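You operate a simulated robot arm through the tools that you are given. There is no shell and no other tool. Be economical: measure what you need, move in short steps, check, and stop when the job is done.

The job below is to be done with a simulated robot arm. You get a single attempt, and the scene is never put back.

## Task
Refit the terminal shroud, then switch the fuse box and breaker 3 on.
Fine: shroud on before the fuse box switch, breaker 3 after it; shut the door again.

Only the result counts: the job must be done as asked and must still hold three seconds after the hand-in. Knocking over, shifting, dropping, spilling or breaking anything else fails it.

## Robot
A 7-joint arm with a two-finger parallel gripper on a trunk, on a base that drives. Base frame: it is fixed to the floor where the robot stands at the start and does not move with it; the origin is under the middle of the robot, x ahead of it, y to its left, z up; the surface under the hand at the start is at about z = 0.8. Units: m, rad, N and s.
With the tool pointing down near the work surface it reaches from about 0.1 to 0.54 m from the robot's upright axis, wherever it stands. Its first joint turns from -2.897 to 2.897 rad. Places, roughly: breaker four [0, 0.7, 1.4]; breaker one [-0.2, 0.9, 1.4]; breaker three [-0.1, 0.8, 1.4]; breaker two [-0.1, 0.8, 1.4]; fuse box door [-0.2, 0.8, 1.3]; fuse box switch [-0.3, 1, 1.4]; rim of the terminal block [0.1, 0.4, 0.9]; white sanding block [-0.5, 1.5, 0.75]. Payload 1.57 kg.
The tool frame sits at the grasp point between the pads (the TCP): z along the fingers, y along the line on which they close. The tips reach 0.03 m beyond it. The gripper opens to 0.08 m. The fingers are 0.017 m wide and 0.012 m thick; the gripper's body (0.04 by 0.082 m) begins 0.08 m behind the TCP.
Orientation is that of the tool frame in the base frame, as a unit quaternion [w, x, y, z]. With the fingers straight down and closing along the base's y, the tool's x points along the base's -x, its y along +y and its z along -z.

## Interface
- The arm moves only by the tool play_rows. Its argument "moves" is a list of rows, each a list of 7 numbers: the finger opening in m, from 0 to 0.08, then the shift along the tool's x, y, z in m, then the turn, a rotation vector about the tool's x, y, z in rad. In form: [[claw, x, y, z, rx, ry, rz], ...]. A call has 1 to 8 rows; each row shifts and turns the commanded pose from where the row before left it, along the tool's axes as they then stand. Each row takes 0.2 s and may step no farther than 0.05 m and 0.15 rad from the row before; otherwise, or with a gripper value out of range, the whole call is refused. Where a pose cannot be reached the arm comes as near as it can. A force on the tool above 40 N (or 10 N above the force at the start of the call, whichever is more), or a blocked arm, ends the call early, and 0.2 s more pass. The fingers move at their own pace (about 0.072 m/s each) and stop on an object; they squeeze with about 20 N. The grip force told is the motor's: it shows also when the fingers shut on nothing. Time passes only in rows, and 0.2 s behind the last, so rows that do not move let the fingers close. The reply holds the time, the measured pose of the TCP, the force on the tool along the base axes, the opening and the grip force, in the units named above and with some noise, with the torque about the TCP (base axes, N m) and any sound that the robot's microphone picked up.
- Cameras (640 x 400 px; columns grow to the right, rows downward): "scene" is now at [0.1733, 0.0609, 1.5713]; the picture's right is [1.00, -0.07, 0.00], its down [-0.06, -0.90, -0.44] and it looks along [0.03, 0.44, -0.90] (base axes); focal length 214 px, centre (320, 200). "wrist" rides on the gripper at [0.072, -0.007, -0.122] in the tool frame; the picture's right is [0.09, 1.00, 0.00], its down [-0.84, 0.08, -0.54] and it looks along [-0.54, 0.05, 0.84] (tool axes); focal length 238 px, centre (320, 200). There is no depth. A picture from a camera that has moved, and an enlarged one, comes with that camera's place and axes in the base frame and with its lens.
- capture(camera): a new picture of that camera. The clock stands still meanwhile.
- move_column(by): slides the trunk up (or, below 0, down) by that many m; the arm and the scene camera ride with it, the base frame stays. It gives what a move gives, with no picture.
- drive_base(legs): drives the robot by 1 to 6 legs, each [ahead, left, turn to the left] in m, m and rad, along the robot's own axes; the way and the turn of a leg run together, so that a leg with both is an arc; at most 1.5 m and 3.142 rad a leg. The arm and the cameras ride along, it lands a little off, and it stops where it bumps. It gives what a move gives.
- aim_head(pan, tilt): turns the head with the scene camera to pan (to the left, within 1.501 rad either way) and tilt (down, from -0.506 to 1.204), counted from straight ahead of the robot. It gives what a move gives.
- inspect(camera, box): a new picture of the part [left, top, right, bottom] of that camera's present view, enlarged. The clock stands still meanwhile.
- finish_job(): hands the job in; it is judged then, once.

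Work in short steps. Places have to be worked out from the pictures, the camera data and where the tool is seen: move nearer, look again, correct. Check each grasp and each placing, and mend what went wrong. You have 120 turns and 98 pictures in all, those below and enlarged ones among them. Open the gripper and draw the arm clear of the work before you hand the job in, unless the task says otherwise; then end with one line.

The tools are called after "Call:" by a JSON object that holds its "method" and its "body". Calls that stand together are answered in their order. play_rows: Moves the arm, as the interface text tells. Its arguments: {"type":"object","properties":{"moves":{"type":"array"}},"required":["moves"]} The other tools are called the same way: move_column (by) slides the trunk up or down; drive_base (legs) drives the base; aim_head (pan, tilt) turns the head that bears the scene camera; capture (camera) takes a picture; inspect (camera, box) takes an enlarged picture of a part of a camera's view; finish_job () hands the job in.

At the start:

```text
time: 0.0
eef_pos: [-0.0536, 0.3721, 0.9993]
ee_rot: [0.0, 0.0, 1.0, 0.0]
wrist_force: [-0.4, -0.5, 0.1]
ft_torque: [0.02, 0.01, -0.01]
finger_gap: 0.0797
finger_force: 0.1
trunk travel left (down, up): [-0.825, 0.165]
robot x, y, heading: [-0.0001, 0.0039, 0.004]
head pan, tilt: [1.499, 1.117]
```

scene: 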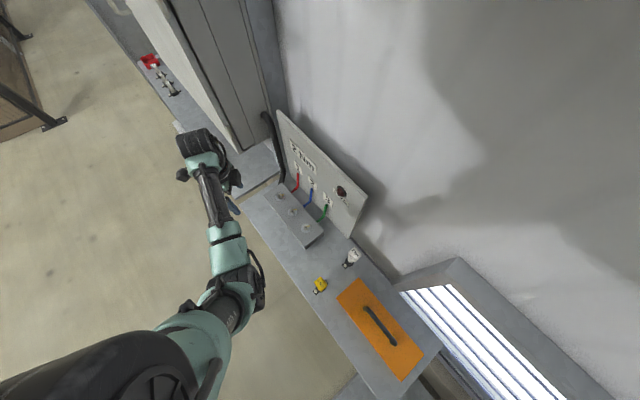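
wrist: 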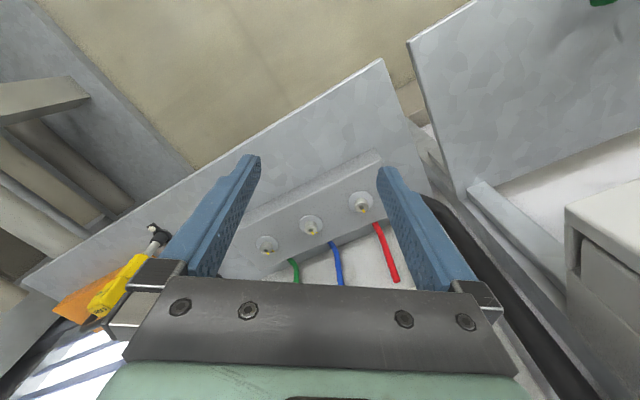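

I'll look closer at the work area and then up at the fuse box first.

Call:
{"method": "inspect", "body": {"camera": "scene", "box": [230, 100, 450, 400]}}

Call:
{"method": "aim_head", "body": {"pan": 1.499, "tilt": 0.3}}

Call:
{"method": "capture", "body": {"camera": "scene"}}

```text
1.33 times, centred on (340, 250) of scene
camera zoom: at [0.1733, 0.0609, 1.5713], right [1.0, -0.07, 0.0], down [-0.06, -0.9, -0.44], along [0.03, 0.44, -0.9], focal length 286 px, centre (293, 133)
```

zoom: 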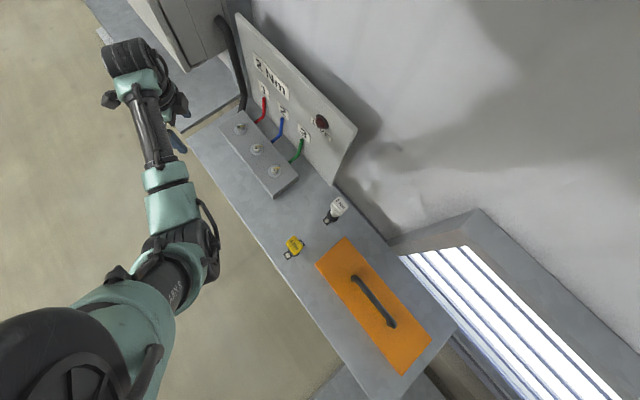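

```text
time: 1.1
eef_pos: [-0.0542, 0.3716, 1.0002]
ee_rot: [0.0, 0.0, 1.0, 0.0]
wrist_force: [1.6, 0.3, -0.2]
ft_torque: [-0.01, 0.0, -0.02]
finger_gap: 0.0803
finger_force: 0.0
trunk travel left (down, up): [-0.825, 0.165]
robot x, y, heading: [0.0007, -0.0032, -0.001]
head pan, tilt: [1.499, 0.3]
```

```text
94 pictures are left
camera scene: at [0.1757, 0.0922, 1.6384], right [1.0, -0.07, 0.0], down [-0.02, -0.3, -0.95], along [0.07, 0.95, -0.3], focal length 214 px, centre (320, 200)
```

scene: 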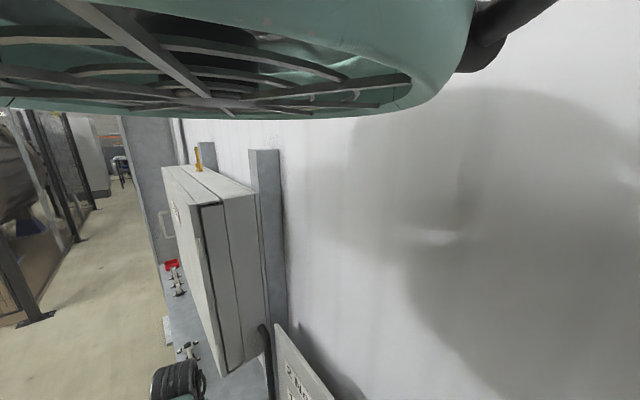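

The wall runs diagonally; the orange shroud with its bar handle lies near (0.35, -0.01) and the terminal block near (0.1, 0.4). I move the hand along the shelf toward the shroud, while keeping its height.

Call:
{"method": "play_rows", "body": {"moves": [[0.08, -0.032, -0.033, 0, 0, 0, 0], [0.08, -0.032, -0.033, 0, 0, 0, 0.1], [0.08, -0.032, -0.033, 0, 0, 0, 0], [0.08, -0.032, -0.033, 0, 0, 0, 0], [0.08, -0.032, -0.033, 0, 0, 0, 0], [0.08, -0.032, -0.033, 0, 0, 0, 0]]}}

Call:
{"method": "capture", "body": {"camera": "wrist"}}

Call:
{"method": "aim_head", "body": {"pan": 1.2, "tilt": 1.1}}

Call:
{"method": "capture", "body": {"camera": "scene"}}

```text
time: 2.5
eef_pos: [0.1237, 0.1607, 1.0019]
ee_rot: [0.0, 0.049, 0.999, 0.001]
wrist_force: [-0.3, -0.3, 0.7]
ft_torque: [0.03, 0.0, 0.04]
finger_gap: 0.0798
finger_force: 0.0
trunk travel left (down, up): [-0.825, 0.165]
robot x, y, heading: [0.001, -0.0011, 0.004]
head pan, tilt: [1.499, 0.3]
```

```text
93 pictures are left
camera wrist: at [0.0501, 0.1611, 1.1227], right [0.01, 1.0, 0.0], down [0.84, -0.01, 0.54], along [0.54, 0.0, -0.84], focal length 238 px, centre (320, 200)
```

wrist: 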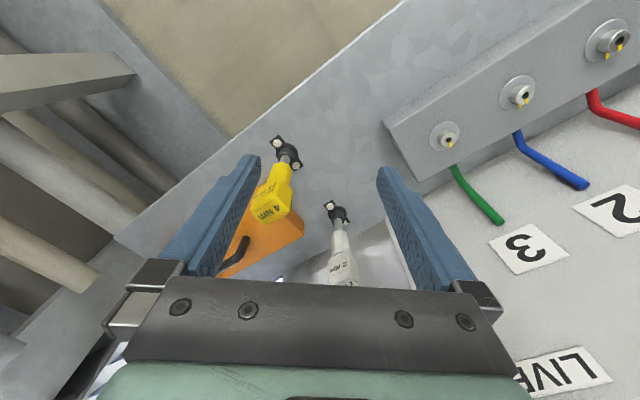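

```text
time: 3.7
eef_pos: [0.1224, 0.1604, 1.0009]
ee_rot: [0.0, 0.05, 0.999, 0.0]
wrist_force: [-0.2, -0.4, -0.1]
ft_torque: [0.02, 0.02, 0.0]
finger_gap: 0.0802
finger_force: 0.0
trunk travel left (down, up): [-0.825, 0.165]
robot x, y, heading: [-0.002, -0.0009, 0.003]
head pan, tilt: [1.201, 1.1]
```

```text
92 pictures are left
camera scene: at [0.1918, 0.0581, 1.5724], right [0.93, -0.36, 0.0], down [-0.32, -0.83, -0.45], along [0.16, 0.42, -0.89], focal length 214 px, centre (320, 200)
```

scene: 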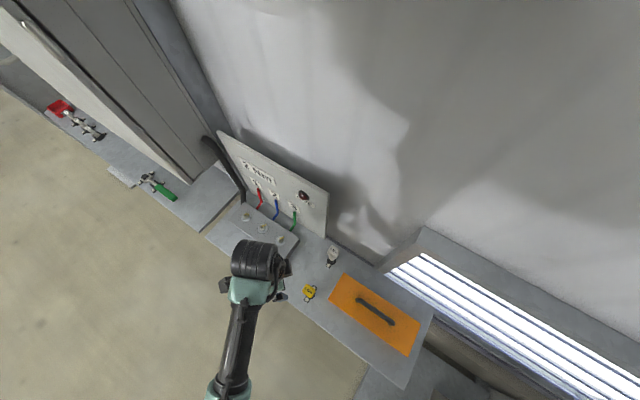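

The shelf holds yellow and white key tools beside the shroud. I zoom in on the terminal block and the orange shroud.

Call:
{"method": "inspect", "body": {"camera": "wrist", "box": [380, 0, 640, 240]}}

Call:
{"method": "inspect", "body": {"camera": "scene", "box": [200, 120, 440, 380]}}

Call:
{"method": "inspect", "body": {"camera": "scene", "box": [0, 60, 220, 240]}}

```text
1.67 times, centred on (510, 120) of wrist
camera zoom: at [0.0499, 0.1623, 1.1226], right [0.01, 1.0, 0.0], down [0.84, -0.01, 0.54], along [0.54, 0.0, -0.84], focal length 397 px, centre (3, 333)
```

zoom: 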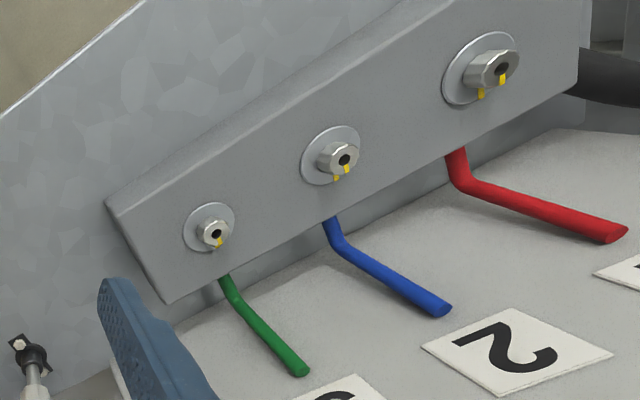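

```text
1.54 times, centred on (320, 250) of scene
camera zoom: at [0.1918, 0.0581, 1.5724], right [0.93, -0.36, 0.0], down [-0.32, -0.83, -0.45], along [0.16, 0.42, -0.89], focal length 330 px, centre (320, 123)
```

zoom: 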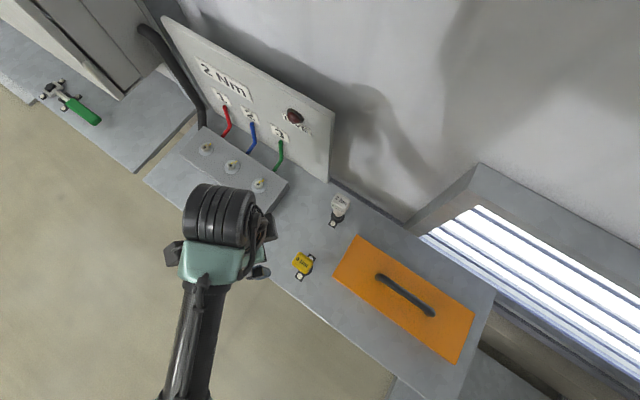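

```text
2.22 times, centred on (110, 150) of scene
camera zoom: at [0.1918, 0.0581, 1.5724], right [0.93, -0.36, 0.0], down [-0.32, -0.83, -0.45], along [0.16, 0.42, -0.89], focal length 477 px, centre (787, 311)
```

zoom: 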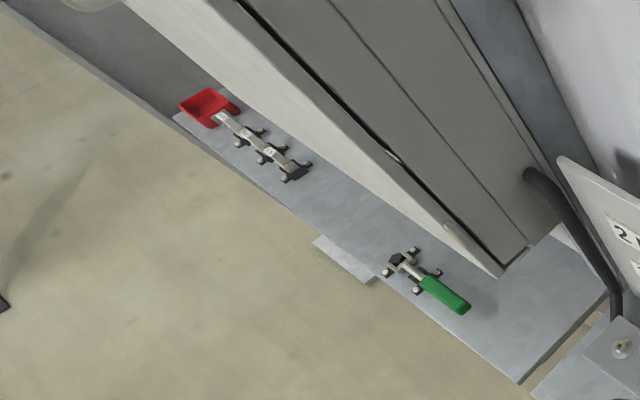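

The nuts' witness marks are all aligned, so only the shroud is needed there. I move the hand and turn it so the fingers will close across the shroud's handle.

Call:
{"method": "play_rows", "body": {"moves": [[0.08, -0.05, -0.0153, 0, 0, 0, 0], [0.08, -0.05, -0.0153, 0, 0, 0, 0], [0.08, -0.05, -0.0153, 0, 0, 0, 0.14], [0.08, 0, 0, 0, 0, 0, 0.14], [0.08, 0, 0, 0, 0, 0, 0.14], [0.08, 0, 0, 0, 0, 0, 0.14], [0.08, 0, 0, 0, 0, 0, 0.14], [0.08, 0, 0, 0, 0, 0, 0.14]]}}

Call:
{"method": "capture", "body": {"camera": "wrist"}}

```text
refused: row 1 steps farther than a row can; nothing moved
```

```text
88 pictures are left
camera wrist: at [0.0499, 0.1623, 1.1226], right [0.01, 1.0, 0.0], down [0.84, -0.01, 0.54], along [0.54, 0.0, -0.84], focal length 238 px, centre (320, 200)
```

wrist: 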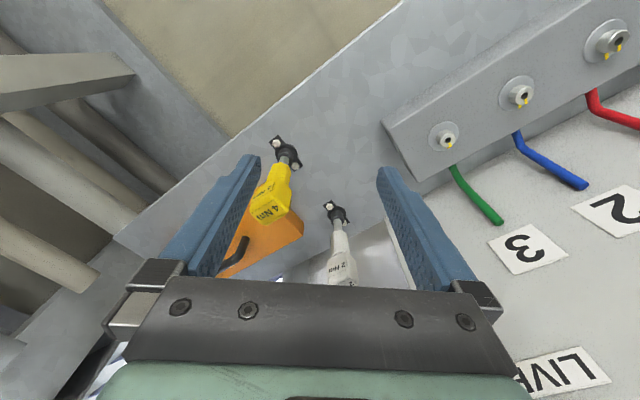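

The step was over the limit, so I use smaller ones.

Call:
{"method": "play_rows", "body": {"moves": [[0.08, -0.045, -0.0138, 0, 0, 0, 0], [0.08, -0.045, -0.0138, 0, 0, 0, 0], [0.08, -0.045, -0.0138, 0, 0, 0, 0.14], [0.08, 0, 0, 0, 0, 0, 0.14], [0.08, 0, 0, 0, 0, 0, 0.14], [0.08, 0, 0, 0, 0, 0, 0.14], [0.08, 0, 0, 0, 0, 0, 0.14], [0.08, 0, 0, 0, 0, 0, 0.14]]}}

Call:
{"method": "capture", "body": {"camera": "wrist"}}

```text
time: 5.5
eef_pos: [0.2551, 0.1061, 0.9989]
ee_rot: [0.0, 0.454, 0.891, -0.001]
wrist_force: [-0.3, -0.6, -0.3]
ft_torque: [-0.01, 0.02, -0.02]
finger_gap: 0.0801
finger_force: 0.0
trunk travel left (down, up): [-0.825, 0.165]
robot x, y, heading: [-0.0019, -0.0007, -0.001]
head pan, tilt: [1.201, 1.1]
```

```text
87 pictures are left
camera wrist: at [0.2053, 0.1604, 1.1219], right [0.75, 0.66, 0.0], down [0.55, -0.63, 0.54], along [0.36, -0.41, -0.84], focal length 238 px, centre (320, 200)
```

wrist: 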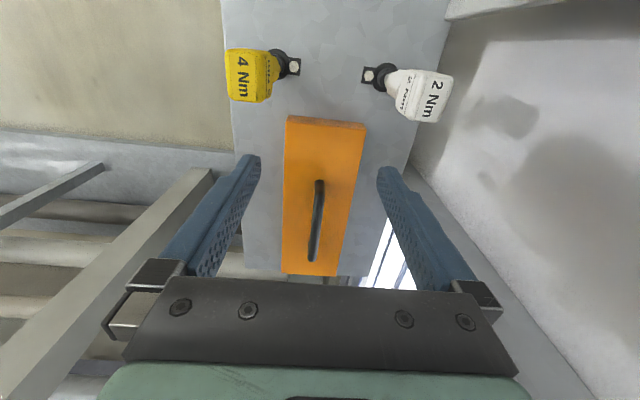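

The hand is square to the shroud (about 0.26 by 0.095 m, long axis at -53.5°), and the handle's middle is near (0.333, 0.004, 0.86). I slide over it and descend part way.

Call:
{"method": "play_rows", "body": {"moves": [[0.08, -0.043, 0.001, 0, 0, 0, 0], [0.08, -0.043, 0.001, 0, 0, 0, 0], [0.08, -0.042, 0.001, 0, 0, 0, 0], [0.08, 0, 0, 0.035, 0, 0, 0], [0.08, 0, 0, 0.035, 0, 0, 0]]}}

Call:
{"method": "capture", "body": {"camera": "wrist"}}

Call:
{"method": "capture", "body": {"camera": "scene"}}

```text
time: 6.7
eef_pos: [0.3331, 0.0059, 0.9304]
ee_rot: [0.0, 0.453, 0.892, 0.0]
wrist_force: [-0.4, 1.0, -0.9]
ft_torque: [0.03, 0.0, 0.01]
finger_gap: 0.08
finger_force: 0.0
trunk travel left (down, up): [-0.825, 0.165]
robot x, y, heading: [-0.0005, -0.0004, 0.004]
head pan, tilt: [1.201, 1.1]
```

```text
86 pictures are left
camera wrist: at [0.2838, 0.0598, 1.0527], right [0.75, 0.66, 0.0], down [0.56, -0.63, 0.54], along [0.36, -0.41, -0.84], focal length 238 px, centre (320, 200)
```

wrist: 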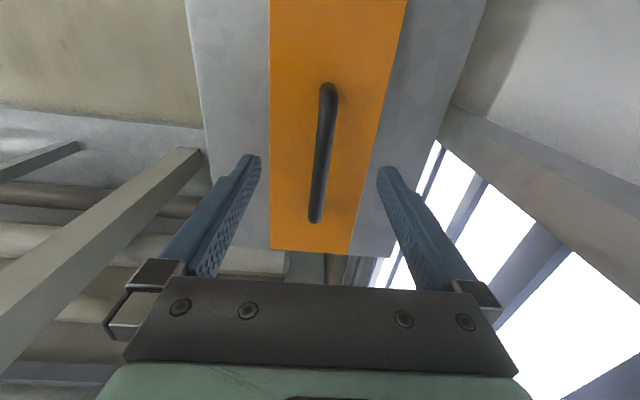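

```text
85 pictures are left
camera scene: at [0.1921, 0.0578, 1.5723], right [0.93, -0.36, 0.0], down [-0.32, -0.83, -0.45], along [0.16, 0.42, -0.89], focal length 214 px, centre (320, 200)
```

scene: 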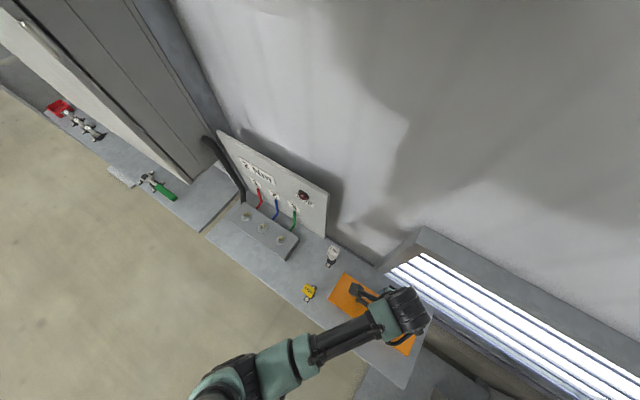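

The two wrist views put the handle's middle near (0.342, -0.007) with its top around z 0.86. I shift 0.016 m along it and descend to about z 0.872.

Call:
{"method": "play_rows", "body": {"moves": [[0.08, -0.016, 0, 0.02, 0, 0, 0], [0.08, 0, 0, 0.02, 0, 0, 0], [0.08, 0, 0, 0.018, 0, 0, 0]]}}

Call:
{"method": "capture", "body": {"camera": "wrist"}}

```text
time: 7.5
eef_pos: [0.3433, -0.0099, 0.8716]
ee_rot: [0.0, 0.453, 0.891, 0.001]
wrist_force: [-0.3, -0.8, -0.3]
ft_torque: [-0.03, 0.02, 0.02]
finger_gap: 0.0801
finger_force: 0.1
trunk travel left (down, up): [-0.825, 0.165]
robot x, y, heading: [-0.0033, 0.001, 0.002]
head pan, tilt: [1.201, 1.1]
```

```text
84 pictures are left
camera wrist: at [0.2947, 0.0458, 0.994], right [0.75, 0.66, 0.0], down [0.56, -0.63, 0.54], along [0.36, -0.41, -0.84], focal length 238 px, centre (320, 200)
```

wrist: 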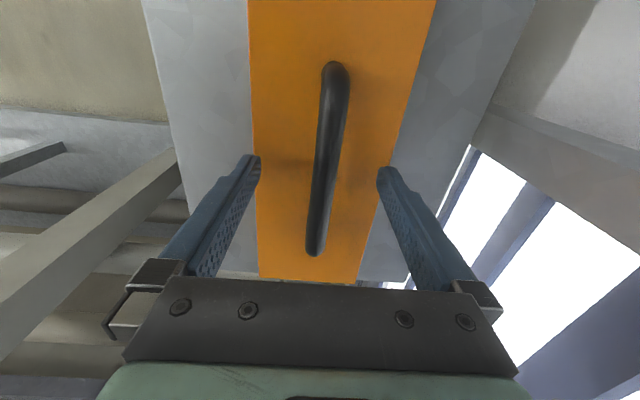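

The handle is centred between the pads. I go down 8 mm more and close.

Call:
{"method": "play_rows", "body": {"moves": [[0.08, 0, 0, 0.009, 0, 0, 0], [0.04, 0, 0, 0, 0, 0, 0], [0.0, 0, 0, 0, 0, 0, 0], [0.0, 0, 0, 0, 0, 0, 0], [0.0, 0, 0, 0, 0, 0, 0], [0.0, 0, 0, 0, 0, 0, 0]]}}

Call:
{"method": "capture", "body": {"camera": "wrist"}}

```text
time: 8.9
eef_pos: [0.3439, -0.0099, 0.8649]
ee_rot: [0.002, 0.452, 0.892, 0.0]
wrist_force: [3.2, 2.1, 12.3]
ft_torque: [-0.01, 0.16, -0.12]
finger_gap: 0.0134
finger_force: 19.4
trunk travel left (down, up): [-0.825, 0.165]
robot x, y, heading: [0.0011, 0.0015, -0.003]
head pan, tilt: [1.201, 1.1]
```

```text
83 pictures are left
camera wrist: at [0.2947, 0.0461, 0.986], right [0.75, 0.66, 0.0], down [0.55, -0.63, 0.54], along [0.36, -0.41, -0.84], focal length 238 px, centre (320, 200)
```

wrist: 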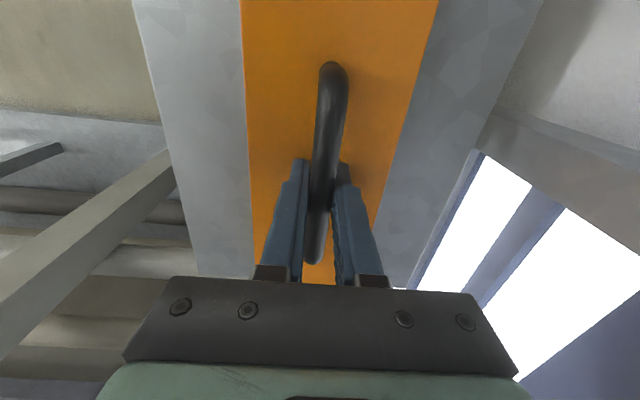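

Grip holds at 13 mm on the handle. I lift it straight up.

Call:
{"method": "play_rows", "body": {"moves": [[0.0, 0, 0, -0.02, 0, 0, 0], [0.0, 0, 0, -0.03, 0, 0, 0], [0.0, 0, 0, -0.04, 0, 0, 0], [0.0, 0, 0, -0.04, 0, 0, 0], [0.0, 0, 0, -0.03, 0, 0, 0]]}}

Call:
{"method": "capture", "body": {"camera": "scene"}}

Call:
{"method": "capture", "body": {"camera": "wrist"}}

```text
time: 10.1
eef_pos: [0.3409, -0.0075, 1.0225]
ee_rot: [0.0, 0.454, 0.891, 0.0]
wrist_force: [0.4, -0.2, 0.4]
ft_torque: [0.0, 0.01, 0.02]
finger_gap: 0.0001
finger_force: 19.8
trunk travel left (down, up): [-0.825, 0.165]
robot x, y, heading: [-0.0045, -0.0001, 0.001]
head pan, tilt: [1.201, 1.1]
```

```text
82 pictures are left
camera scene: at [0.192, 0.0579, 1.5723], right [0.93, -0.36, 0.0], down [-0.32, -0.83, -0.45], along [0.16, 0.42, -0.89], focal length 214 px, centre (320, 200)
```

scene: 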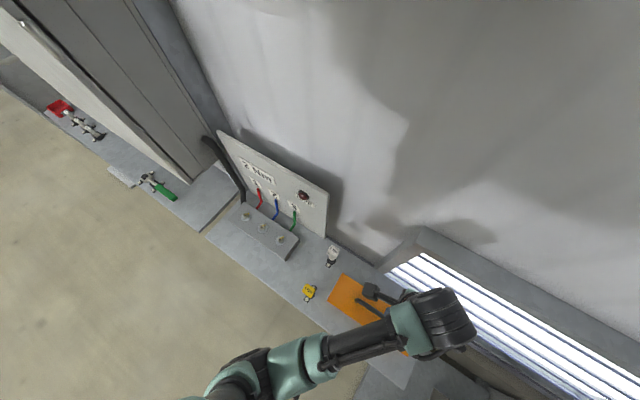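

```text
81 pictures are left
camera wrist: at [0.2917, 0.0471, 1.145], right [0.75, 0.66, 0.0], down [0.56, -0.63, 0.54], along [0.36, -0.41, -0.84], focal length 238 px, centre (320, 200)
```

wrist: 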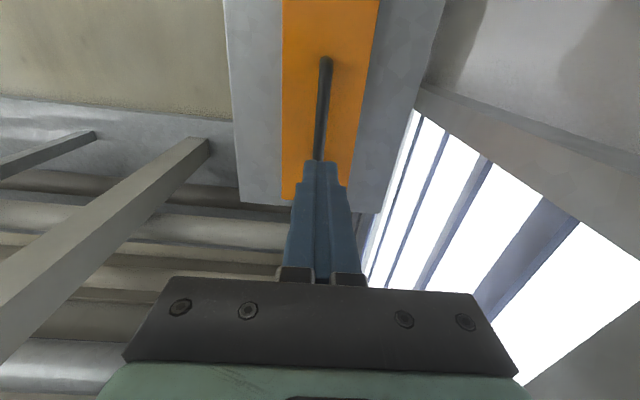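

The grip slipped off the handle's top; the bar is lower than I judged. I open and return down to z 0.866 to look again.

Call:
{"method": "play_rows", "body": {"moves": [[0.08, 0, 0, 0, 0, 0, 0], [0.08, 0, 0, 0, 0, 0, 0], [0.08, 0, 0, 0.04, 0, 0, 0], [0.08, 0, 0, 0.04, 0, 0, 0], [0.08, 0, 0, 0.04, 0, 0, 0], [0.08, 0, 0, 0.036, 0, 0, 0]]}}

Call:
{"method": "capture", "body": {"camera": "wrist"}}

```text
time: 11.5
eef_pos: [0.3422, -0.0073, 0.8649]
ee_rot: [0.0, 0.453, 0.891, 0.0]
wrist_force: [-0.1, -0.4, -1.3]
ft_torque: [-0.02, 0.01, -0.03]
finger_gap: 0.0801
finger_force: 0.0
trunk travel left (down, up): [-0.825, 0.165]
robot x, y, heading: [-0.0006, -0.0017, -0.001]
head pan, tilt: [1.201, 1.1]
```

```text
80 pictures are left
camera wrist: at [0.2932, 0.0478, 0.9874], right [0.75, 0.66, 0.0], down [0.56, -0.63, 0.54], along [0.36, -0.41, -0.84], focal length 238 px, centre (320, 200)
```

wrist: 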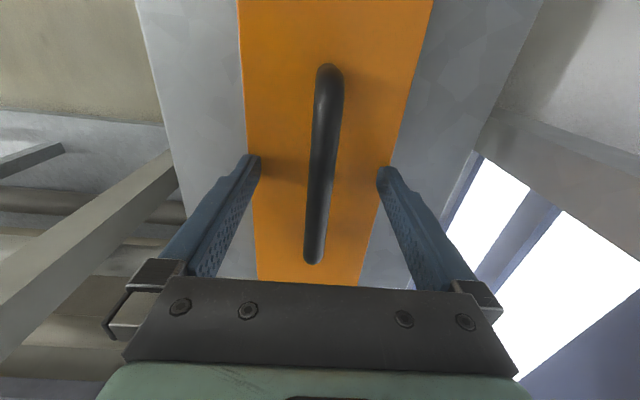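

I lower further in small steps, watching for contact force.

Call:
{"method": "play_rows", "body": {"moves": [[0.08, 0, 0, 0.005, 0, 0, 0], [0.08, 0, 0, 0.005, 0, 0, 0], [0.08, 0, 0, 0.0, 0, 0, 0]]}}

```text
time: 12.0
eef_pos: [0.3437, -0.0058, 0.8647]
ee_rot: [0.001, 0.453, 0.891, 0.0]
wrist_force: [-11.3, 1.8, 29.7]
ft_torque: [-0.21, 0.7, -0.08]
finger_gap: 0.0798
finger_force: 0.1
trunk travel left (down, up): [-0.825, 0.165]
robot x, y, heading: [-0.0004, 0.0013, 0.001]
head pan, tilt: [1.201, 1.1]
stopped in row 2: the force on the tool passed its limit at 48 N (the readings are from after the stop); the commanded pose is now the measured one
```

Contact: the tips were already on the shroud top at z≈0.834, so the bar was within the pads. I ease up 3 mm, re-grip and lift slowly, reading the force.

Call:
{"method": "play_rows", "body": {"moves": [[0.08, 0, 0, -0.002, 0, 0, 0], [0.0, 0, 0, 0, 0, 0, 0], [0.0, 0, 0, 0, 0, 0, 0], [0.0, 0, 0, 0, 0, 0, 0], [0.0, 0, 0, 0, 0, 0, 0], [0.0, 0, 0, 0, 0, 0, 0], [0.0, 0, 0, -0.004, 0, 0, 0]]}}

Call:
{"method": "capture", "body": {"camera": "wrist"}}

```text
time: 13.6
eef_pos: [0.3435, -0.0072, 0.8668]
ee_rot: [-0.001, 0.453, 0.892, -0.001]
wrist_force: [0.4, 0.9, -1.4]
ft_torque: [-0.04, -0.01, -0.01]
finger_gap: 0.0131
finger_force: 20.7
trunk travel left (down, up): [-0.825, 0.165]
robot x, y, heading: [-0.0001, 0.0002, 0.002]
head pan, tilt: [1.201, 1.1]
```

```text
79 pictures are left
camera wrist: at [0.2938, 0.0477, 0.9888], right [0.75, 0.66, 0.0], down [0.56, -0.63, 0.54], along [0.36, -0.41, -0.84], focal length 238 px, centre (320, 200)
```

wrist: 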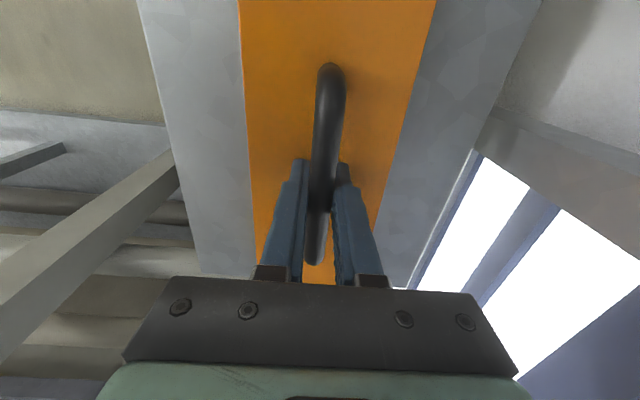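

Grip 13 mm again. I lift slowly a little and read the load.

Call:
{"method": "play_rows", "body": {"moves": [[0.0, 0, 0, -0.004, 0, 0, 0], [0.0, 0, 0, -0.004, 0, 0, 0], [0.0, 0, 0, -0.004, 0, 0, 0]]}}

Call:
{"method": "capture", "body": {"camera": "wrist"}}

```text
time: 14.4
eef_pos: [0.343, -0.0077, 0.8793]
ee_rot: [0.001, 0.453, 0.891, 0.0]
wrist_force: [0.2, -0.3, -1.1]
ft_torque: [0.02, 0.01, -0.01]
finger_gap: 0.0133
finger_force: 20.6
trunk travel left (down, up): [-0.825, 0.165]
robot x, y, heading: [-0.0016, -0.001, -0.001]
head pan, tilt: [1.201, 1.1]
```

```text
78 pictures are left
camera wrist: at [0.2947, 0.0472, 1.0008], right [0.75, 0.66, 0.0], down [0.56, -0.63, 0.54], along [0.36, -0.41, -0.84], focal length 238 px, centre (320, 200)
```

wrist: 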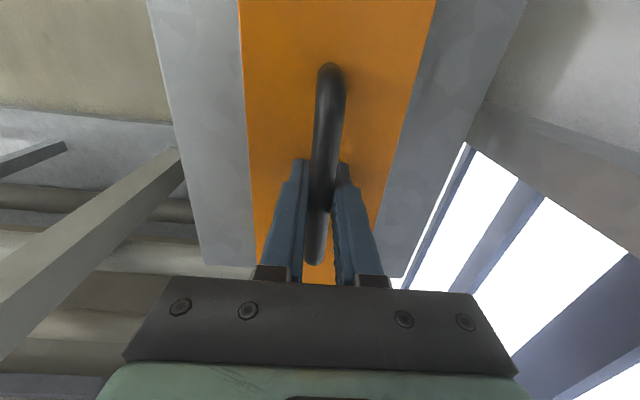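

It is lifted and holds with light load. I continue up at a gentle pace.

Call:
{"method": "play_rows", "body": {"moves": [[0.0, 0, 0, -0.01, 0, 0, 0], [0.0, 0, 0, -0.015, 0, 0, 0], [0.0, 0, 0, -0.015, 0, 0, 0], [0.0, 0, 0, -0.015, 0, 0, 0], [0.0, 0, 0, -0.015, 0, 0, 0], [0.0, 0, 0, -0.015, 0, 0, 0], [0.0, 0, 0, -0.01, 0, 0, 0]]}}

Call:
{"method": "capture", "body": {"camera": "wrist"}}

Call:
{"method": "capture", "body": {"camera": "scene"}}

```text
time: 16.0
eef_pos: [0.3439, -0.0069, 0.9744]
ee_rot: [0.0, 0.454, 0.891, 0.0]
wrist_force: [0.8, 0.3, -1.9]
ft_torque: [-0.01, 0.0, -0.01]
finger_gap: 0.0131
finger_force: 19.9
trunk travel left (down, up): [-0.825, 0.165]
robot x, y, heading: [0.0013, 0.0006, -0.004]
head pan, tilt: [1.201, 1.1]
```

```text
77 pictures are left
camera wrist: at [0.2945, 0.0476, 1.0967], right [0.75, 0.66, 0.0], down [0.56, -0.63, 0.54], along [0.36, -0.41, -0.84], focal length 238 px, centre (320, 200)
```

wrist: 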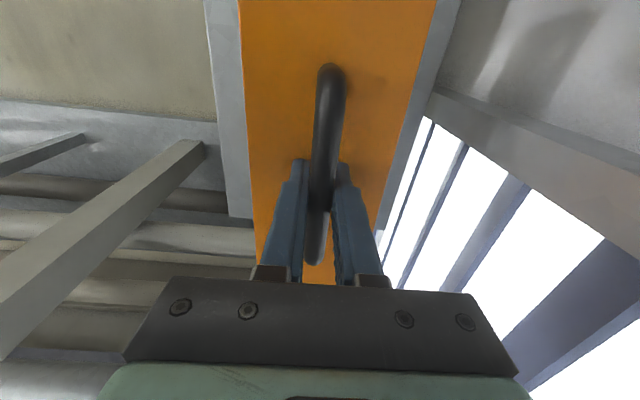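

```text
76 pictures are left
camera scene: at [0.1918, 0.058, 1.5723], right [0.93, -0.36, 0.0], down [-0.32, -0.83, -0.45], along [0.16, 0.42, -0.89], focal length 214 px, centre (320, 200)
```

scene: 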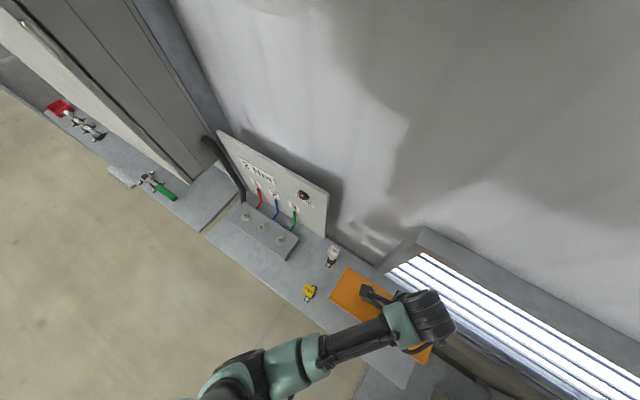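

The shroud is firmly held. Now I measure the terminal block and shroud with enlarged views.

Call:
{"method": "inspect", "body": {"camera": "scene", "box": [220, 190, 310, 270]}}

Call:
{"method": "inspect", "body": {"camera": "scene", "box": [320, 255, 440, 375]}}

```text
5.00 times, centred on (265, 230) of scene
camera zoom: at [0.1918, 0.058, 1.5723], right [0.93, -0.36, 0.0], down [-0.32, -0.83, -0.45], along [0.16, 0.42, -0.89], focal length 1072 px, centre (595, 50)
```

zoom: 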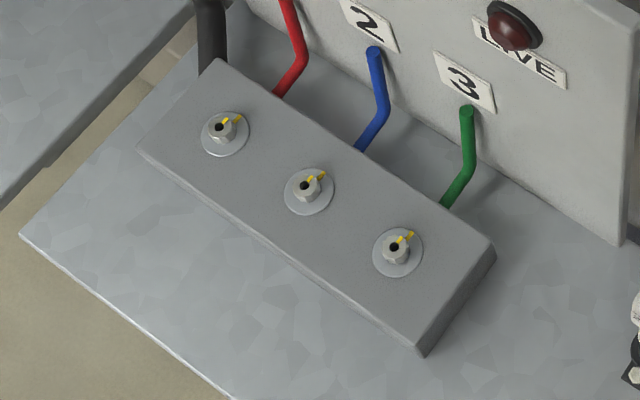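

```text
3.33 times, centred on (380, 315) of scene
camera zoom: at [0.1918, 0.058, 1.5723], right [0.93, -0.36, 0.0], down [-0.32, -0.83, -0.45], along [0.16, 0.42, -0.89], focal length 715 px, centre (120, -183)
```

zoom: 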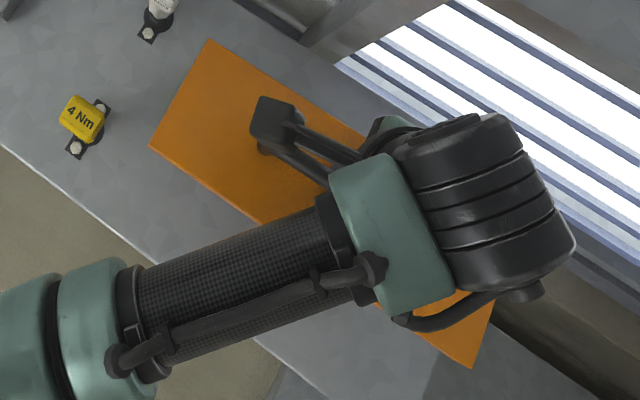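

The block measures about 0.26×0.084 m centred near (0.094, 0.370), axis -54.5°; the shroud centre is ~3 mm off the TCP. I raise slightly and carry it along toward the block.

Call:
{"method": "play_rows", "body": {"moves": [[0.0, 0, 0, -0.015, 0, 0, 0.01], [0.0, 0.01, 0, -0.015, 0, 0, 0.01], [0.0, 0.025, 0.001, 0, 0, 0, 0], [0.0, 0.03, 0.0015, 0, 0, 0, 0], [0.0, 0.03, 0.0015, 0, 0, 0, 0], [0.0, 0.03, 0.0015, 0, 0, 0, 0], [0.0, 0.03, 0.0015, 0, 0, 0, 0], [0.0, 0.03, 0.0015, 0, 0, 0, 0]]}}

Call:
{"method": "play_rows", "body": {"moves": [[0.0, 0.03, 0.0015, 0, 0, 0, 0], [0.0, 0.03, 0.0015, 0, 0, 0, 0], [0.0, 0.03, 0.0015, 0, 0, 0, 0], [0.0, 0.03, 0.0015, 0, 0, 0, 0], [0.0, 0.03, 0.0015, 0, 0, 0, 0], [0.0, 0.03, 0.0015, 0, 0, 0, 0], [0.0, 0.03, 0.0015, 0, 0, 0, 0]]}}

Call:
{"method": "capture", "body": {"camera": "scene"}}

Call:
{"method": "capture", "body": {"camera": "wrist"}}

```text
time: 17.8
eef_pos: [0.2458, 0.1486, 1.0046]
ee_rot: [0.001, 0.462, 0.887, -0.001]
wrist_force: [-3.8, -5.9, 0.9]
ft_torque: [-0.31, 0.15, 0.02]
finger_gap: 0.0133
finger_force: 19.6
trunk travel left (down, up): [-0.825, 0.165]
robot x, y, heading: [0.0019, -0.0044, -0.002]
head pan, tilt: [1.201, 1.1]
```

```text
time: 19.4
eef_pos: [0.1344, 0.3297, 1.0049]
ee_rot: [0.0, 0.461, 0.888, -0.001]
wrist_force: [-0.2, 0.7, -0.9]
ft_torque: [0.0, -0.01, 0.03]
finger_gap: 0.0134
finger_force: 20.1
trunk travel left (down, up): [-0.825, 0.165]
robot x, y, heading: [-0.0004, -0.0023, 0.003]
head pan, tilt: [1.201, 1.1]
```

```text
73 pictures are left
camera scene: at [0.1919, 0.0586, 1.5723], right [0.93, -0.36, 0.0], down [-0.32, -0.83, -0.45], along [0.16, 0.42, -0.89], focal length 214 px, centre (320, 200)
```

scene: 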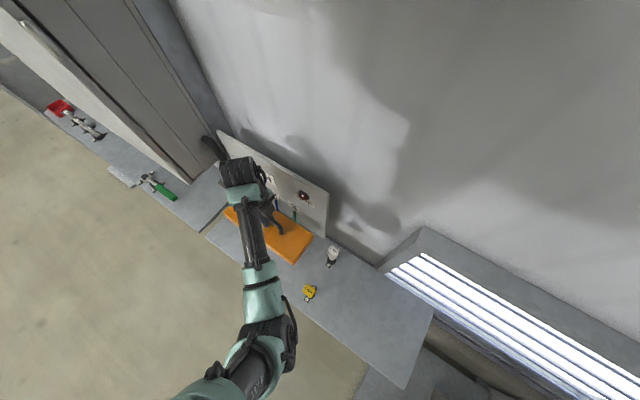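

```text
72 pictures are left
camera wrist: at [0.0861, 0.3848, 1.1266], right [0.76, 0.65, 0.0], down [0.54, -0.64, 0.54], along [0.35, -0.41, -0.84], focal length 238 px, centre (320, 200)
```

wrist: 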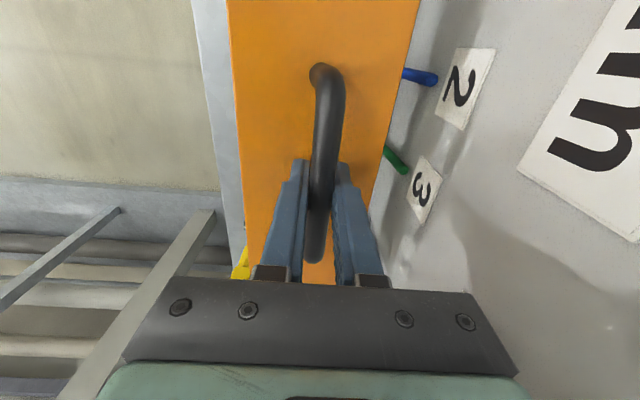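

The shroud is nearly over the block; both keys are undisturbed. I zoom to recheck how it sits in the grip.

Call:
{"method": "inspect", "body": {"camera": "scene", "box": [210, 180, 330, 280]}}

```text
4.00 times, centred on (270, 230) of scene
camera zoom: at [0.1919, 0.0586, 1.5723], right [0.93, -0.36, 0.0], down [-0.32, -0.83, -0.45], along [0.16, 0.42, -0.89], focal length 858 px, centre (520, 80)
```

zoom: 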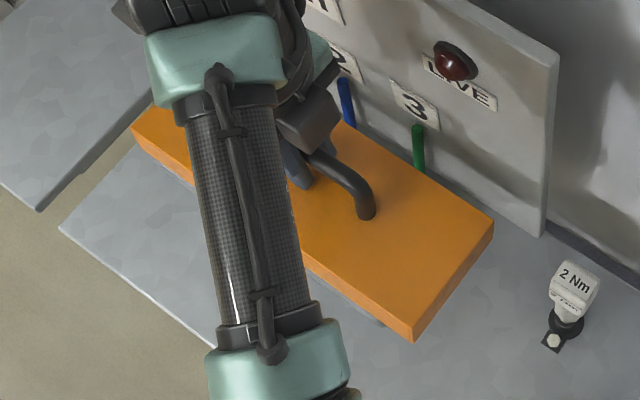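

Shroud centre now measures (0.127, 0.326), yaw about 1.2° past the block's. I shift over the block, turn back slightly and lower to just above the nuts.

Call:
{"method": "play_rows", "body": {"moves": [[0.0, 0.014, -0.001, 0, 0, 0, -0.01], [0.0, 0.02, -0.001, 0, 0, 0, -0.01], [0.0, 0.0195, -0.001, 0, 0, 0, 0], [0.0, 0, 0, 0.015, 0, 0, 0], [0.0, 0, 0, 0.015, 0, 0, 0], [0.0, 0, 0, 0.01, 0, 0, 0]]}}

Call:
{"method": "inspect", "body": {"camera": "scene", "box": [205, 180, 325, 280]}}

```text
time: 20.8
eef_pos: [0.0993, 0.3683, 0.9642]
ee_rot: [0.001, 0.453, 0.892, -0.001]
wrist_force: [0.4, -0.6, -1.6]
ft_torque: [0.04, -0.01, 0.0]
finger_gap: 0.0135
finger_force: 19.3
trunk travel left (down, up): [-0.825, 0.165]
robot x, y, heading: [0.0006, -0.001, 0.005]
head pan, tilt: [1.201, 1.1]
```

```text
4.00 times, centred on (265, 230) of scene
camera zoom: at [0.1917, 0.0582, 1.5724], right [0.93, -0.36, 0.0], down [-0.32, -0.83, -0.45], along [0.16, 0.42, -0.89], focal length 858 px, centre (540, 80)
```

zoom: 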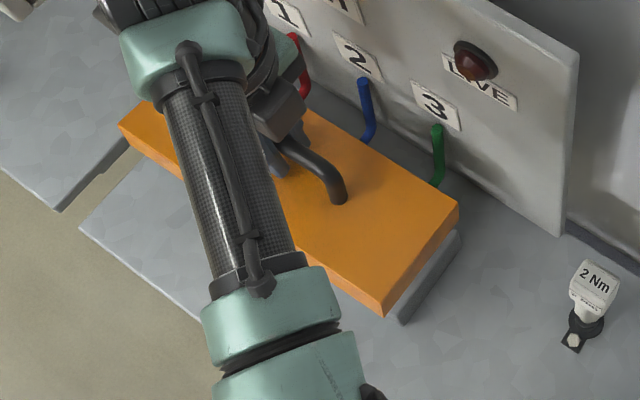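

The shroud overhangs the near side by ~9 mm and the wall side by ~2 mm, so I shift 4 mm toward the wall and lower gently.

Call:
{"method": "play_rows", "body": {"moves": [[0.0, 0.0015, 0.004, 0, 0, 0, 0], [0.0, 0, 0, 0.008, 0, 0, 0], [0.0, 0, 0, 0.008, 0, 0, 0], [0.0, 0, 0, 0.008, 0, 0, 0], [0.0, 0, 0, 0.004, 0, 0, 0]]}}

Call:
{"method": "inspect", "body": {"camera": "scene", "box": [205, 180, 325, 280]}}

```text
time: 22.0
eef_pos: [0.1017, 0.373, 0.936]
ee_rot: [0.001, 0.453, 0.891, 0.0]
wrist_force: [-0.1, 0.3, -1.8]
ft_torque: [0.03, -0.03, -0.01]
finger_gap: 0.0135
finger_force: 19.6
trunk travel left (down, up): [-0.825, 0.165]
robot x, y, heading: [-0.0017, -0.0036, -0.001]
head pan, tilt: [1.201, 1.1]
```

```text
4.00 times, centred on (265, 230) of scene
camera zoom: at [0.1918, 0.0581, 1.5723], right [0.93, -0.36, 0.0], down [-0.32, -0.83, -0.45], along [0.16, 0.42, -0.89], focal length 858 px, centre (540, 80)
```

zoom: 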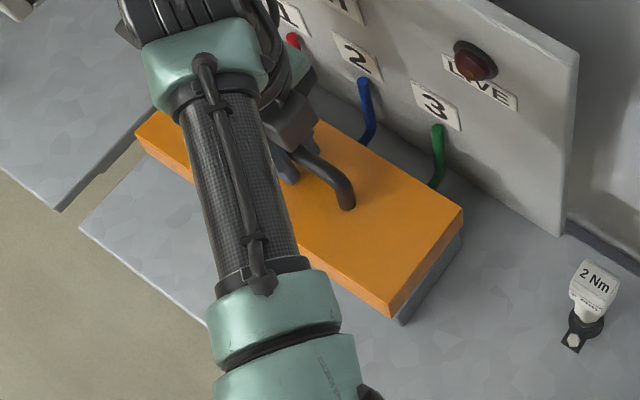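

Now nearly centred (~2 mm too far to the wall). I correct by 1.5 mm and lower until contact.

Call:
{"method": "play_rows", "body": {"moves": [[0.0, 0, -0.0015, 0.005, 0, 0, 0], [0.0, 0, 0, 0.006, 0, 0, 0], [0.0, 0, 0, 0.006, 0, 0, 0], [0.0, 0, 0, 0.006, 0, 0, 0]]}}

Call:
{"method": "inspect", "body": {"camera": "scene", "box": [205, 180, 325, 280]}}

```text
time: 23.0
eef_pos: [0.0988, 0.3721, 0.9135]
ee_rot: [0.001, 0.453, 0.892, 0.0]
wrist_force: [-1.6, -0.7, 2.2]
ft_torque: [0.21, 0.05, 0.02]
finger_gap: 0.0135
finger_force: 19.9
trunk travel left (down, up): [-0.825, 0.165]
robot x, y, heading: [-0.0019, 0.0006, -0.001]
head pan, tilt: [1.201, 1.1]
```

```text
4.00 times, centred on (265, 230) of scene
camera zoom: at [0.1915, 0.0577, 1.5725], right [0.93, -0.36, 0.0], down [-0.32, -0.83, -0.45], along [0.16, 0.42, -0.89], focal length 858 px, centre (540, 80)
```

zoom: 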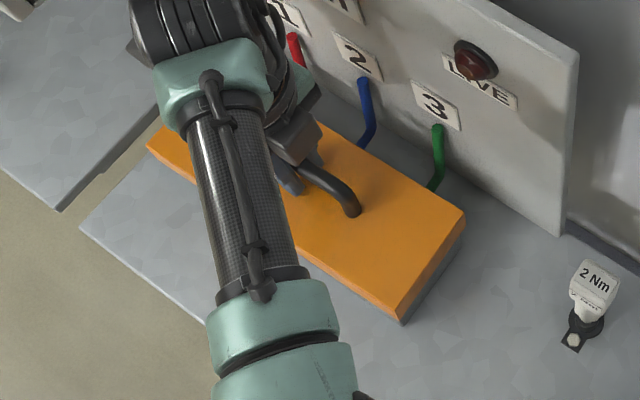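

First light contact at shroud bottom ≈ 0.848. I continue down in small steps.

Call:
{"method": "play_rows", "body": {"moves": [[0.0, 0, 0, 0.003, 0, 0, 0], [0.0, 0, 0, 0.003, 0, 0, 0]]}}

Call:
{"method": "inspect", "body": {"camera": "scene", "box": [205, 180, 325, 280]}}

Call:
{"method": "capture", "body": {"camera": "wrist"}}

```text
time: 23.6
eef_pos: [0.1011, 0.3725, 0.9067]
ee_rot: [0.002, 0.454, 0.891, 0.001]
wrist_force: [4.1, 1.5, 5.3]
ft_torque: [-0.31, -0.17, 0.03]
finger_gap: 0.0132
finger_force: 20.3
trunk travel left (down, up): [-0.825, 0.165]
robot x, y, heading: [-0.0032, 0.0019, 0.002]
head pan, tilt: [1.201, 1.1]
```

```text
4.00 times, centred on (265, 230) of scene
camera zoom: at [0.192, 0.0578, 1.5724], right [0.93, -0.36, 0.0], down [-0.32, -0.83, -0.45], along [0.16, 0.42, -0.89], focal length 858 px, centre (540, 80)
```

zoom: 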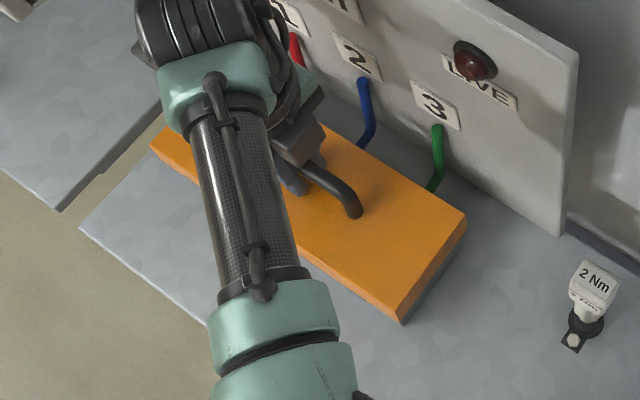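

```text
66 pictures are left
camera wrist: at [0.0518, 0.427, 1.0298], right [0.75, 0.66, 0.0], down [0.55, -0.63, 0.54], along [0.36, -0.41, -0.84], focal length 238 px, centre (320, 200)
```

wrist: 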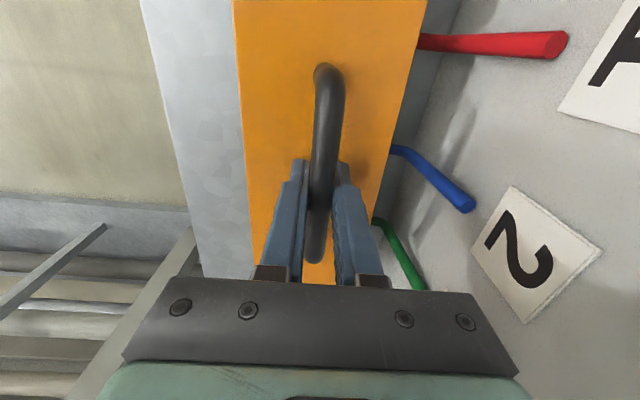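

It is sliding on with light guiding forces. Continue.

Call:
{"method": "play_rows", "body": {"moves": [[0.0, 0, 0, 0.003, 0, 0, 0], [0.0, 0, 0, 0.003, 0, 0, 0], [0.0, 0, 0, 0.003, 0, 0, 0]]}}

Call:
{"method": "inspect", "body": {"camera": "scene", "box": [205, 180, 325, 280]}}

```text
time: 24.4
eef_pos: [0.0961, 0.3692, 0.8983]
ee_rot: [0.0, 0.452, 0.892, -0.001]
wrist_force: [-10.2, -12.8, 12.3]
ft_torque: [0.31, 0.0, -0.19]
finger_gap: 0.0137
finger_force: 20.1
trunk travel left (down, up): [-0.825, 0.165]
robot x, y, heading: [0.0002, -0.004, -0.001]
head pan, tilt: [1.201, 1.1]
```

```text
4.00 times, centred on (265, 230) of scene
camera zoom: at [0.19, 0.0553, 1.5729], right [0.93, -0.36, 0.0], down [-0.32, -0.83, -0.46], along [0.17, 0.43, -0.89], focal length 858 px, centre (540, 80)
```

zoom: 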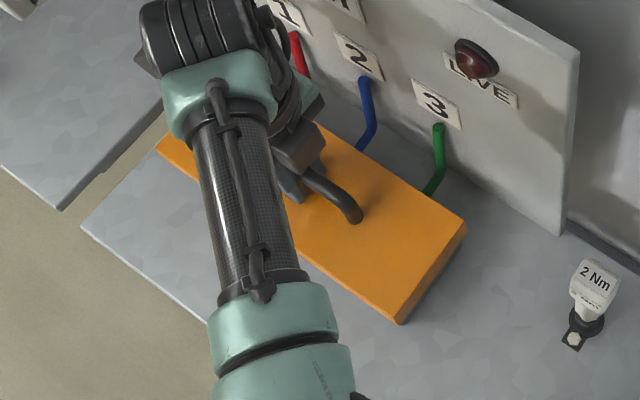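

The block now pushes the shroud toward the robot, so I relieve 3 mm sideways and keep lowering.

Call:
{"method": "play_rows", "body": {"moves": [[0.0, -0.001, -0.003, 0, 0, 0, 0], [0.0, 0, 0, 0.003, 0, 0, 0], [0.0, 0, 0, 0.003, 0, 0, 0]]}}

```text
time: 25.2
eef_pos: [0.0969, 0.37, 0.8986]
ee_rot: [0.0, 0.451, 0.892, 0.001]
wrist_force: [-4.5, -10.4, 24.1]
ft_torque: [-0.41, -0.36, -0.37]
finger_gap: 0.0134
finger_force: 20.8
trunk travel left (down, up): [-0.825, 0.165]
robot x, y, heading: [-0.0005, -0.0011, -0.005]
head pan, tilt: [1.201, 1.1]
stopped in row 3: the force on the tool passed its limit at 45 N (the readings are from after the stop); the commanded pose is now the measured one
```

It stopped firmly at TCP z 0.8985, about 15 mm onto the block, likely seated. I look at both cameras before releasing.

Call:
{"method": "inspect", "body": {"camera": "scene", "box": [225, 210, 305, 270]}}

Call:
{"method": "capture", "body": {"camera": "wrist"}}

```text
6.67 times, centred on (265, 240) of scene
camera zoom: at [0.1914, 0.055, 1.5727], right [0.93, -0.36, 0.0], down [-0.32, -0.83, -0.46], along [0.16, 0.43, -0.89], focal length 1430 px, centre (687, -67)
```

zoom: 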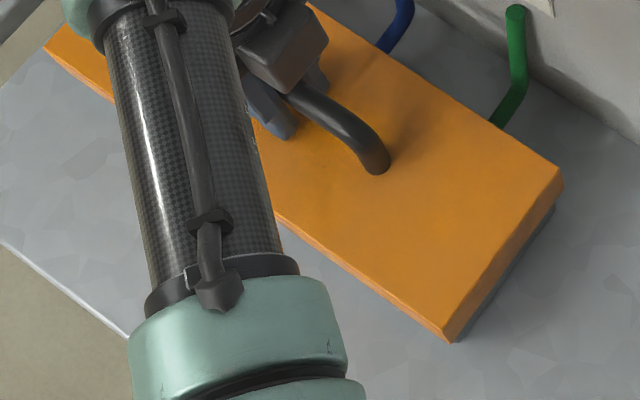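

```text
63 pictures are left
camera wrist: at [0.0479, 0.4239, 1.0202], right [0.75, 0.66, 0.0], down [0.56, -0.63, 0.54], along [0.36, -0.4, -0.84], focal length 238 px, centre (320, 200)
```

wrist: 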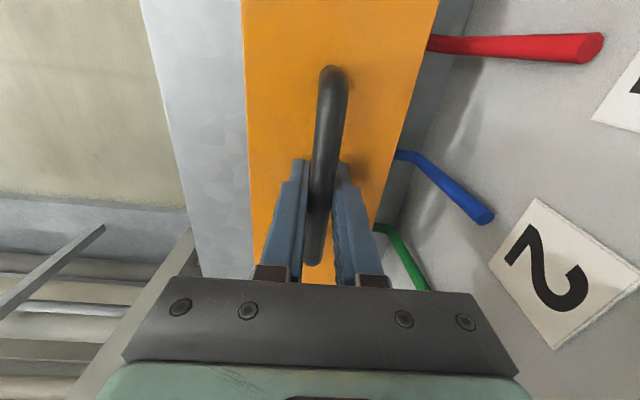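

I zero out side load, push down once more to see if it moves, then release.

Call:
{"method": "play_rows", "body": {"moves": [[0.0, 0.0, -0.0015, 0, 0, 0, 0], [0.0, 0, 0, 0.002, 0, 0, 0], [0.0, 0, 0, 0.002, 0, 0, 0], [0.0, 0, 0, 0.0, 0, 0, 0]]}}

```text
time: 25.8
eef_pos: [0.0976, 0.3711, 0.8975]
ee_rot: [0.0, 0.452, 0.892, 0.002]
wrist_force: [-2.2, -11.9, 23.1]
ft_torque: [-0.28, -0.01, -0.11]
finger_gap: 0.0134
finger_force: 20.3
trunk travel left (down, up): [-0.825, 0.165]
robot x, y, heading: [0.0037, -0.0011, -0.005]
head pan, tilt: [1.201, 1.1]
stopped in row 3: the force on the tool passed its limit at 42 N (the readings are from after the stop); the commanded pose is now the measured one
```

It is against a firm stop. I release and rise to inspect.

Call:
{"method": "play_rows", "body": {"moves": [[0.02, 0, 0, -0.001, 0, 0, 0], [0.05, 0, 0, 0, 0, 0, 0], [0.05, 0, 0, 0, 0, 0, 0], [0.05, 0, 0, -0.02, 0, 0, 0], [0.05, 0, 0, -0.03, 0, 0, 0], [0.05, 0, 0, -0.04, 0, 0, 0], [0.05, 0.03, -0.03, -0.02, 0, 0, 0]]}}

Call:
{"method": "capture", "body": {"camera": "wrist"}}

Call:
{"method": "inspect", "body": {"camera": "scene", "box": [205, 180, 325, 280]}}

```text
time: 27.4
eef_pos: [0.0538, 0.3791, 1.0074]
ee_rot: [0.001, 0.453, 0.892, 0.002]
wrist_force: [0.2, 0.0, 0.1]
ft_torque: [0.01, -0.01, 0.03]
finger_gap: 0.05
finger_force: 0.1
trunk travel left (down, up): [-0.825, 0.165]
robot x, y, heading: [-0.0013, 0.0014, -0.001]
head pan, tilt: [1.201, 1.1]
```

```text
62 pictures are left
camera wrist: at [0.0038, 0.4315, 1.1297], right [0.75, 0.66, 0.01], down [0.56, -0.63, 0.54], along [0.36, -0.4, -0.84], focal length 238 px, centre (320, 200)
```

wrist: 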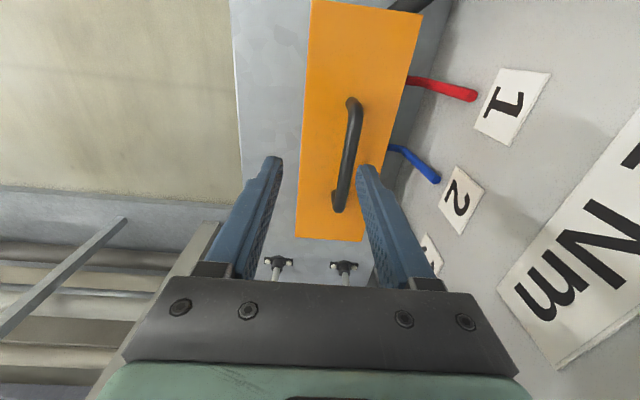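

```text
4.00 times, centred on (265, 230) of scene
camera zoom: at [0.1907, 0.0584, 1.5725], right [0.93, -0.36, 0.0], down [-0.32, -0.83, -0.45], along [0.16, 0.42, -0.89], focal length 858 px, centre (540, 80)
```

zoom: 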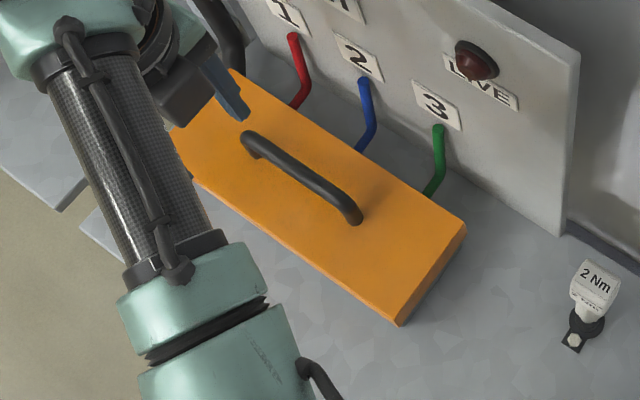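

It appears seated and square. To verify it is level and fully down, I press lightly with closed fingers at each end.

Call:
{"method": "play_rows", "body": {"moves": [[0.0, 0.029, 0.015, 0, 0, 0, 0], [0.0, 0.029, 0.015, 0, 0, 0, 0], [0.0, 0, 0, 0.04, 0, 0, 0], [0.0, 0, 0, 0.04, 0, 0, 0], [0.0, 0, 0, 0.02, 0, 0, 0], [0.0, 0, 0, 0.006, 0, 0, 0], [0.0, 0, 0, 0.004, 0, 0, 0], [0.0, 0, 0, 0.004, 0, 0, 0]]}}

```text
time: 29.2
eef_pos: [0.0471, 0.4417, 0.8979]
ee_rot: [-0.001, 0.452, 0.892, 0.006]
wrist_force: [1.5, -12.1, 33.3]
ft_torque: [-0.49, -0.07, -0.13]
finger_gap: 0.0
finger_force: 19.7
trunk travel left (down, up): [-0.825, 0.165]
robot x, y, heading: [0.0015, -0.0017, -0.001]
head pan, tilt: [1.201, 1.1]
```

Left end contacts at TCP z 0.898. Now the right end.

Call:
{"method": "play_rows", "body": {"moves": [[0.0, 0, 0, -0.045, 0, 0, 0], [0.0, 0, 0, -0.045, 0, 0, 0], [0.0, -0.045, 0, 0, 0, 0, 0], [0.0, -0.045, 0, 0, 0, 0, 0], [0.0, -0.045, 0, 0, 0, 0, 0], [0.0, -0.045, 0, 0, 0, 0, 0], [0.0, 0, 0, 0.04, 0, 0, 0], [0.0, 0, 0, 0.038, 0, 0, 0]]}}

Call:
{"method": "play_rows", "body": {"moves": [[0.0, 0, 0, 0.006, 0, 0, 0], [0.0, 0, 0, 0.004, 0, 0, 0], [0.0, 0, 0, 0.004, 0, 0, 0], [0.0, 0, 0, 0.003, 0, 0, 0]]}}

```text
time: 31.0
eef_pos: [0.1513, 0.2955, 0.9034]
ee_rot: [0.001, 0.452, 0.892, 0.002]
wrist_force: [-0.6, 0.6, -0.1]
ft_torque: [-0.03, 0.02, 0.01]
finger_gap: 0.0001
finger_force: 20.8
trunk travel left (down, up): [-0.825, 0.165]
robot x, y, heading: [-0.0027, 0.0017, -0.0]
head pan, tilt: [1.201, 1.1]
```

```text
time: 31.7
eef_pos: [0.1532, 0.2961, 0.8984]
ee_rot: [0.001, 0.451, 0.892, 0.003]
wrist_force: [-7.2, -16.0, 32.6]
ft_torque: [-0.5, 0.2, -0.02]
finger_gap: 0.0001
finger_force: 19.7
trunk travel left (down, up): [-0.825, 0.165]
robot x, y, heading: [-0.0002, -0.0015, 0.005]
head pan, tilt: [1.201, 1.1]
stopped in row 3: the force on the tool passed its limit at 48 N (the readings are from after the stop); the commanded pose is now the measured one
```

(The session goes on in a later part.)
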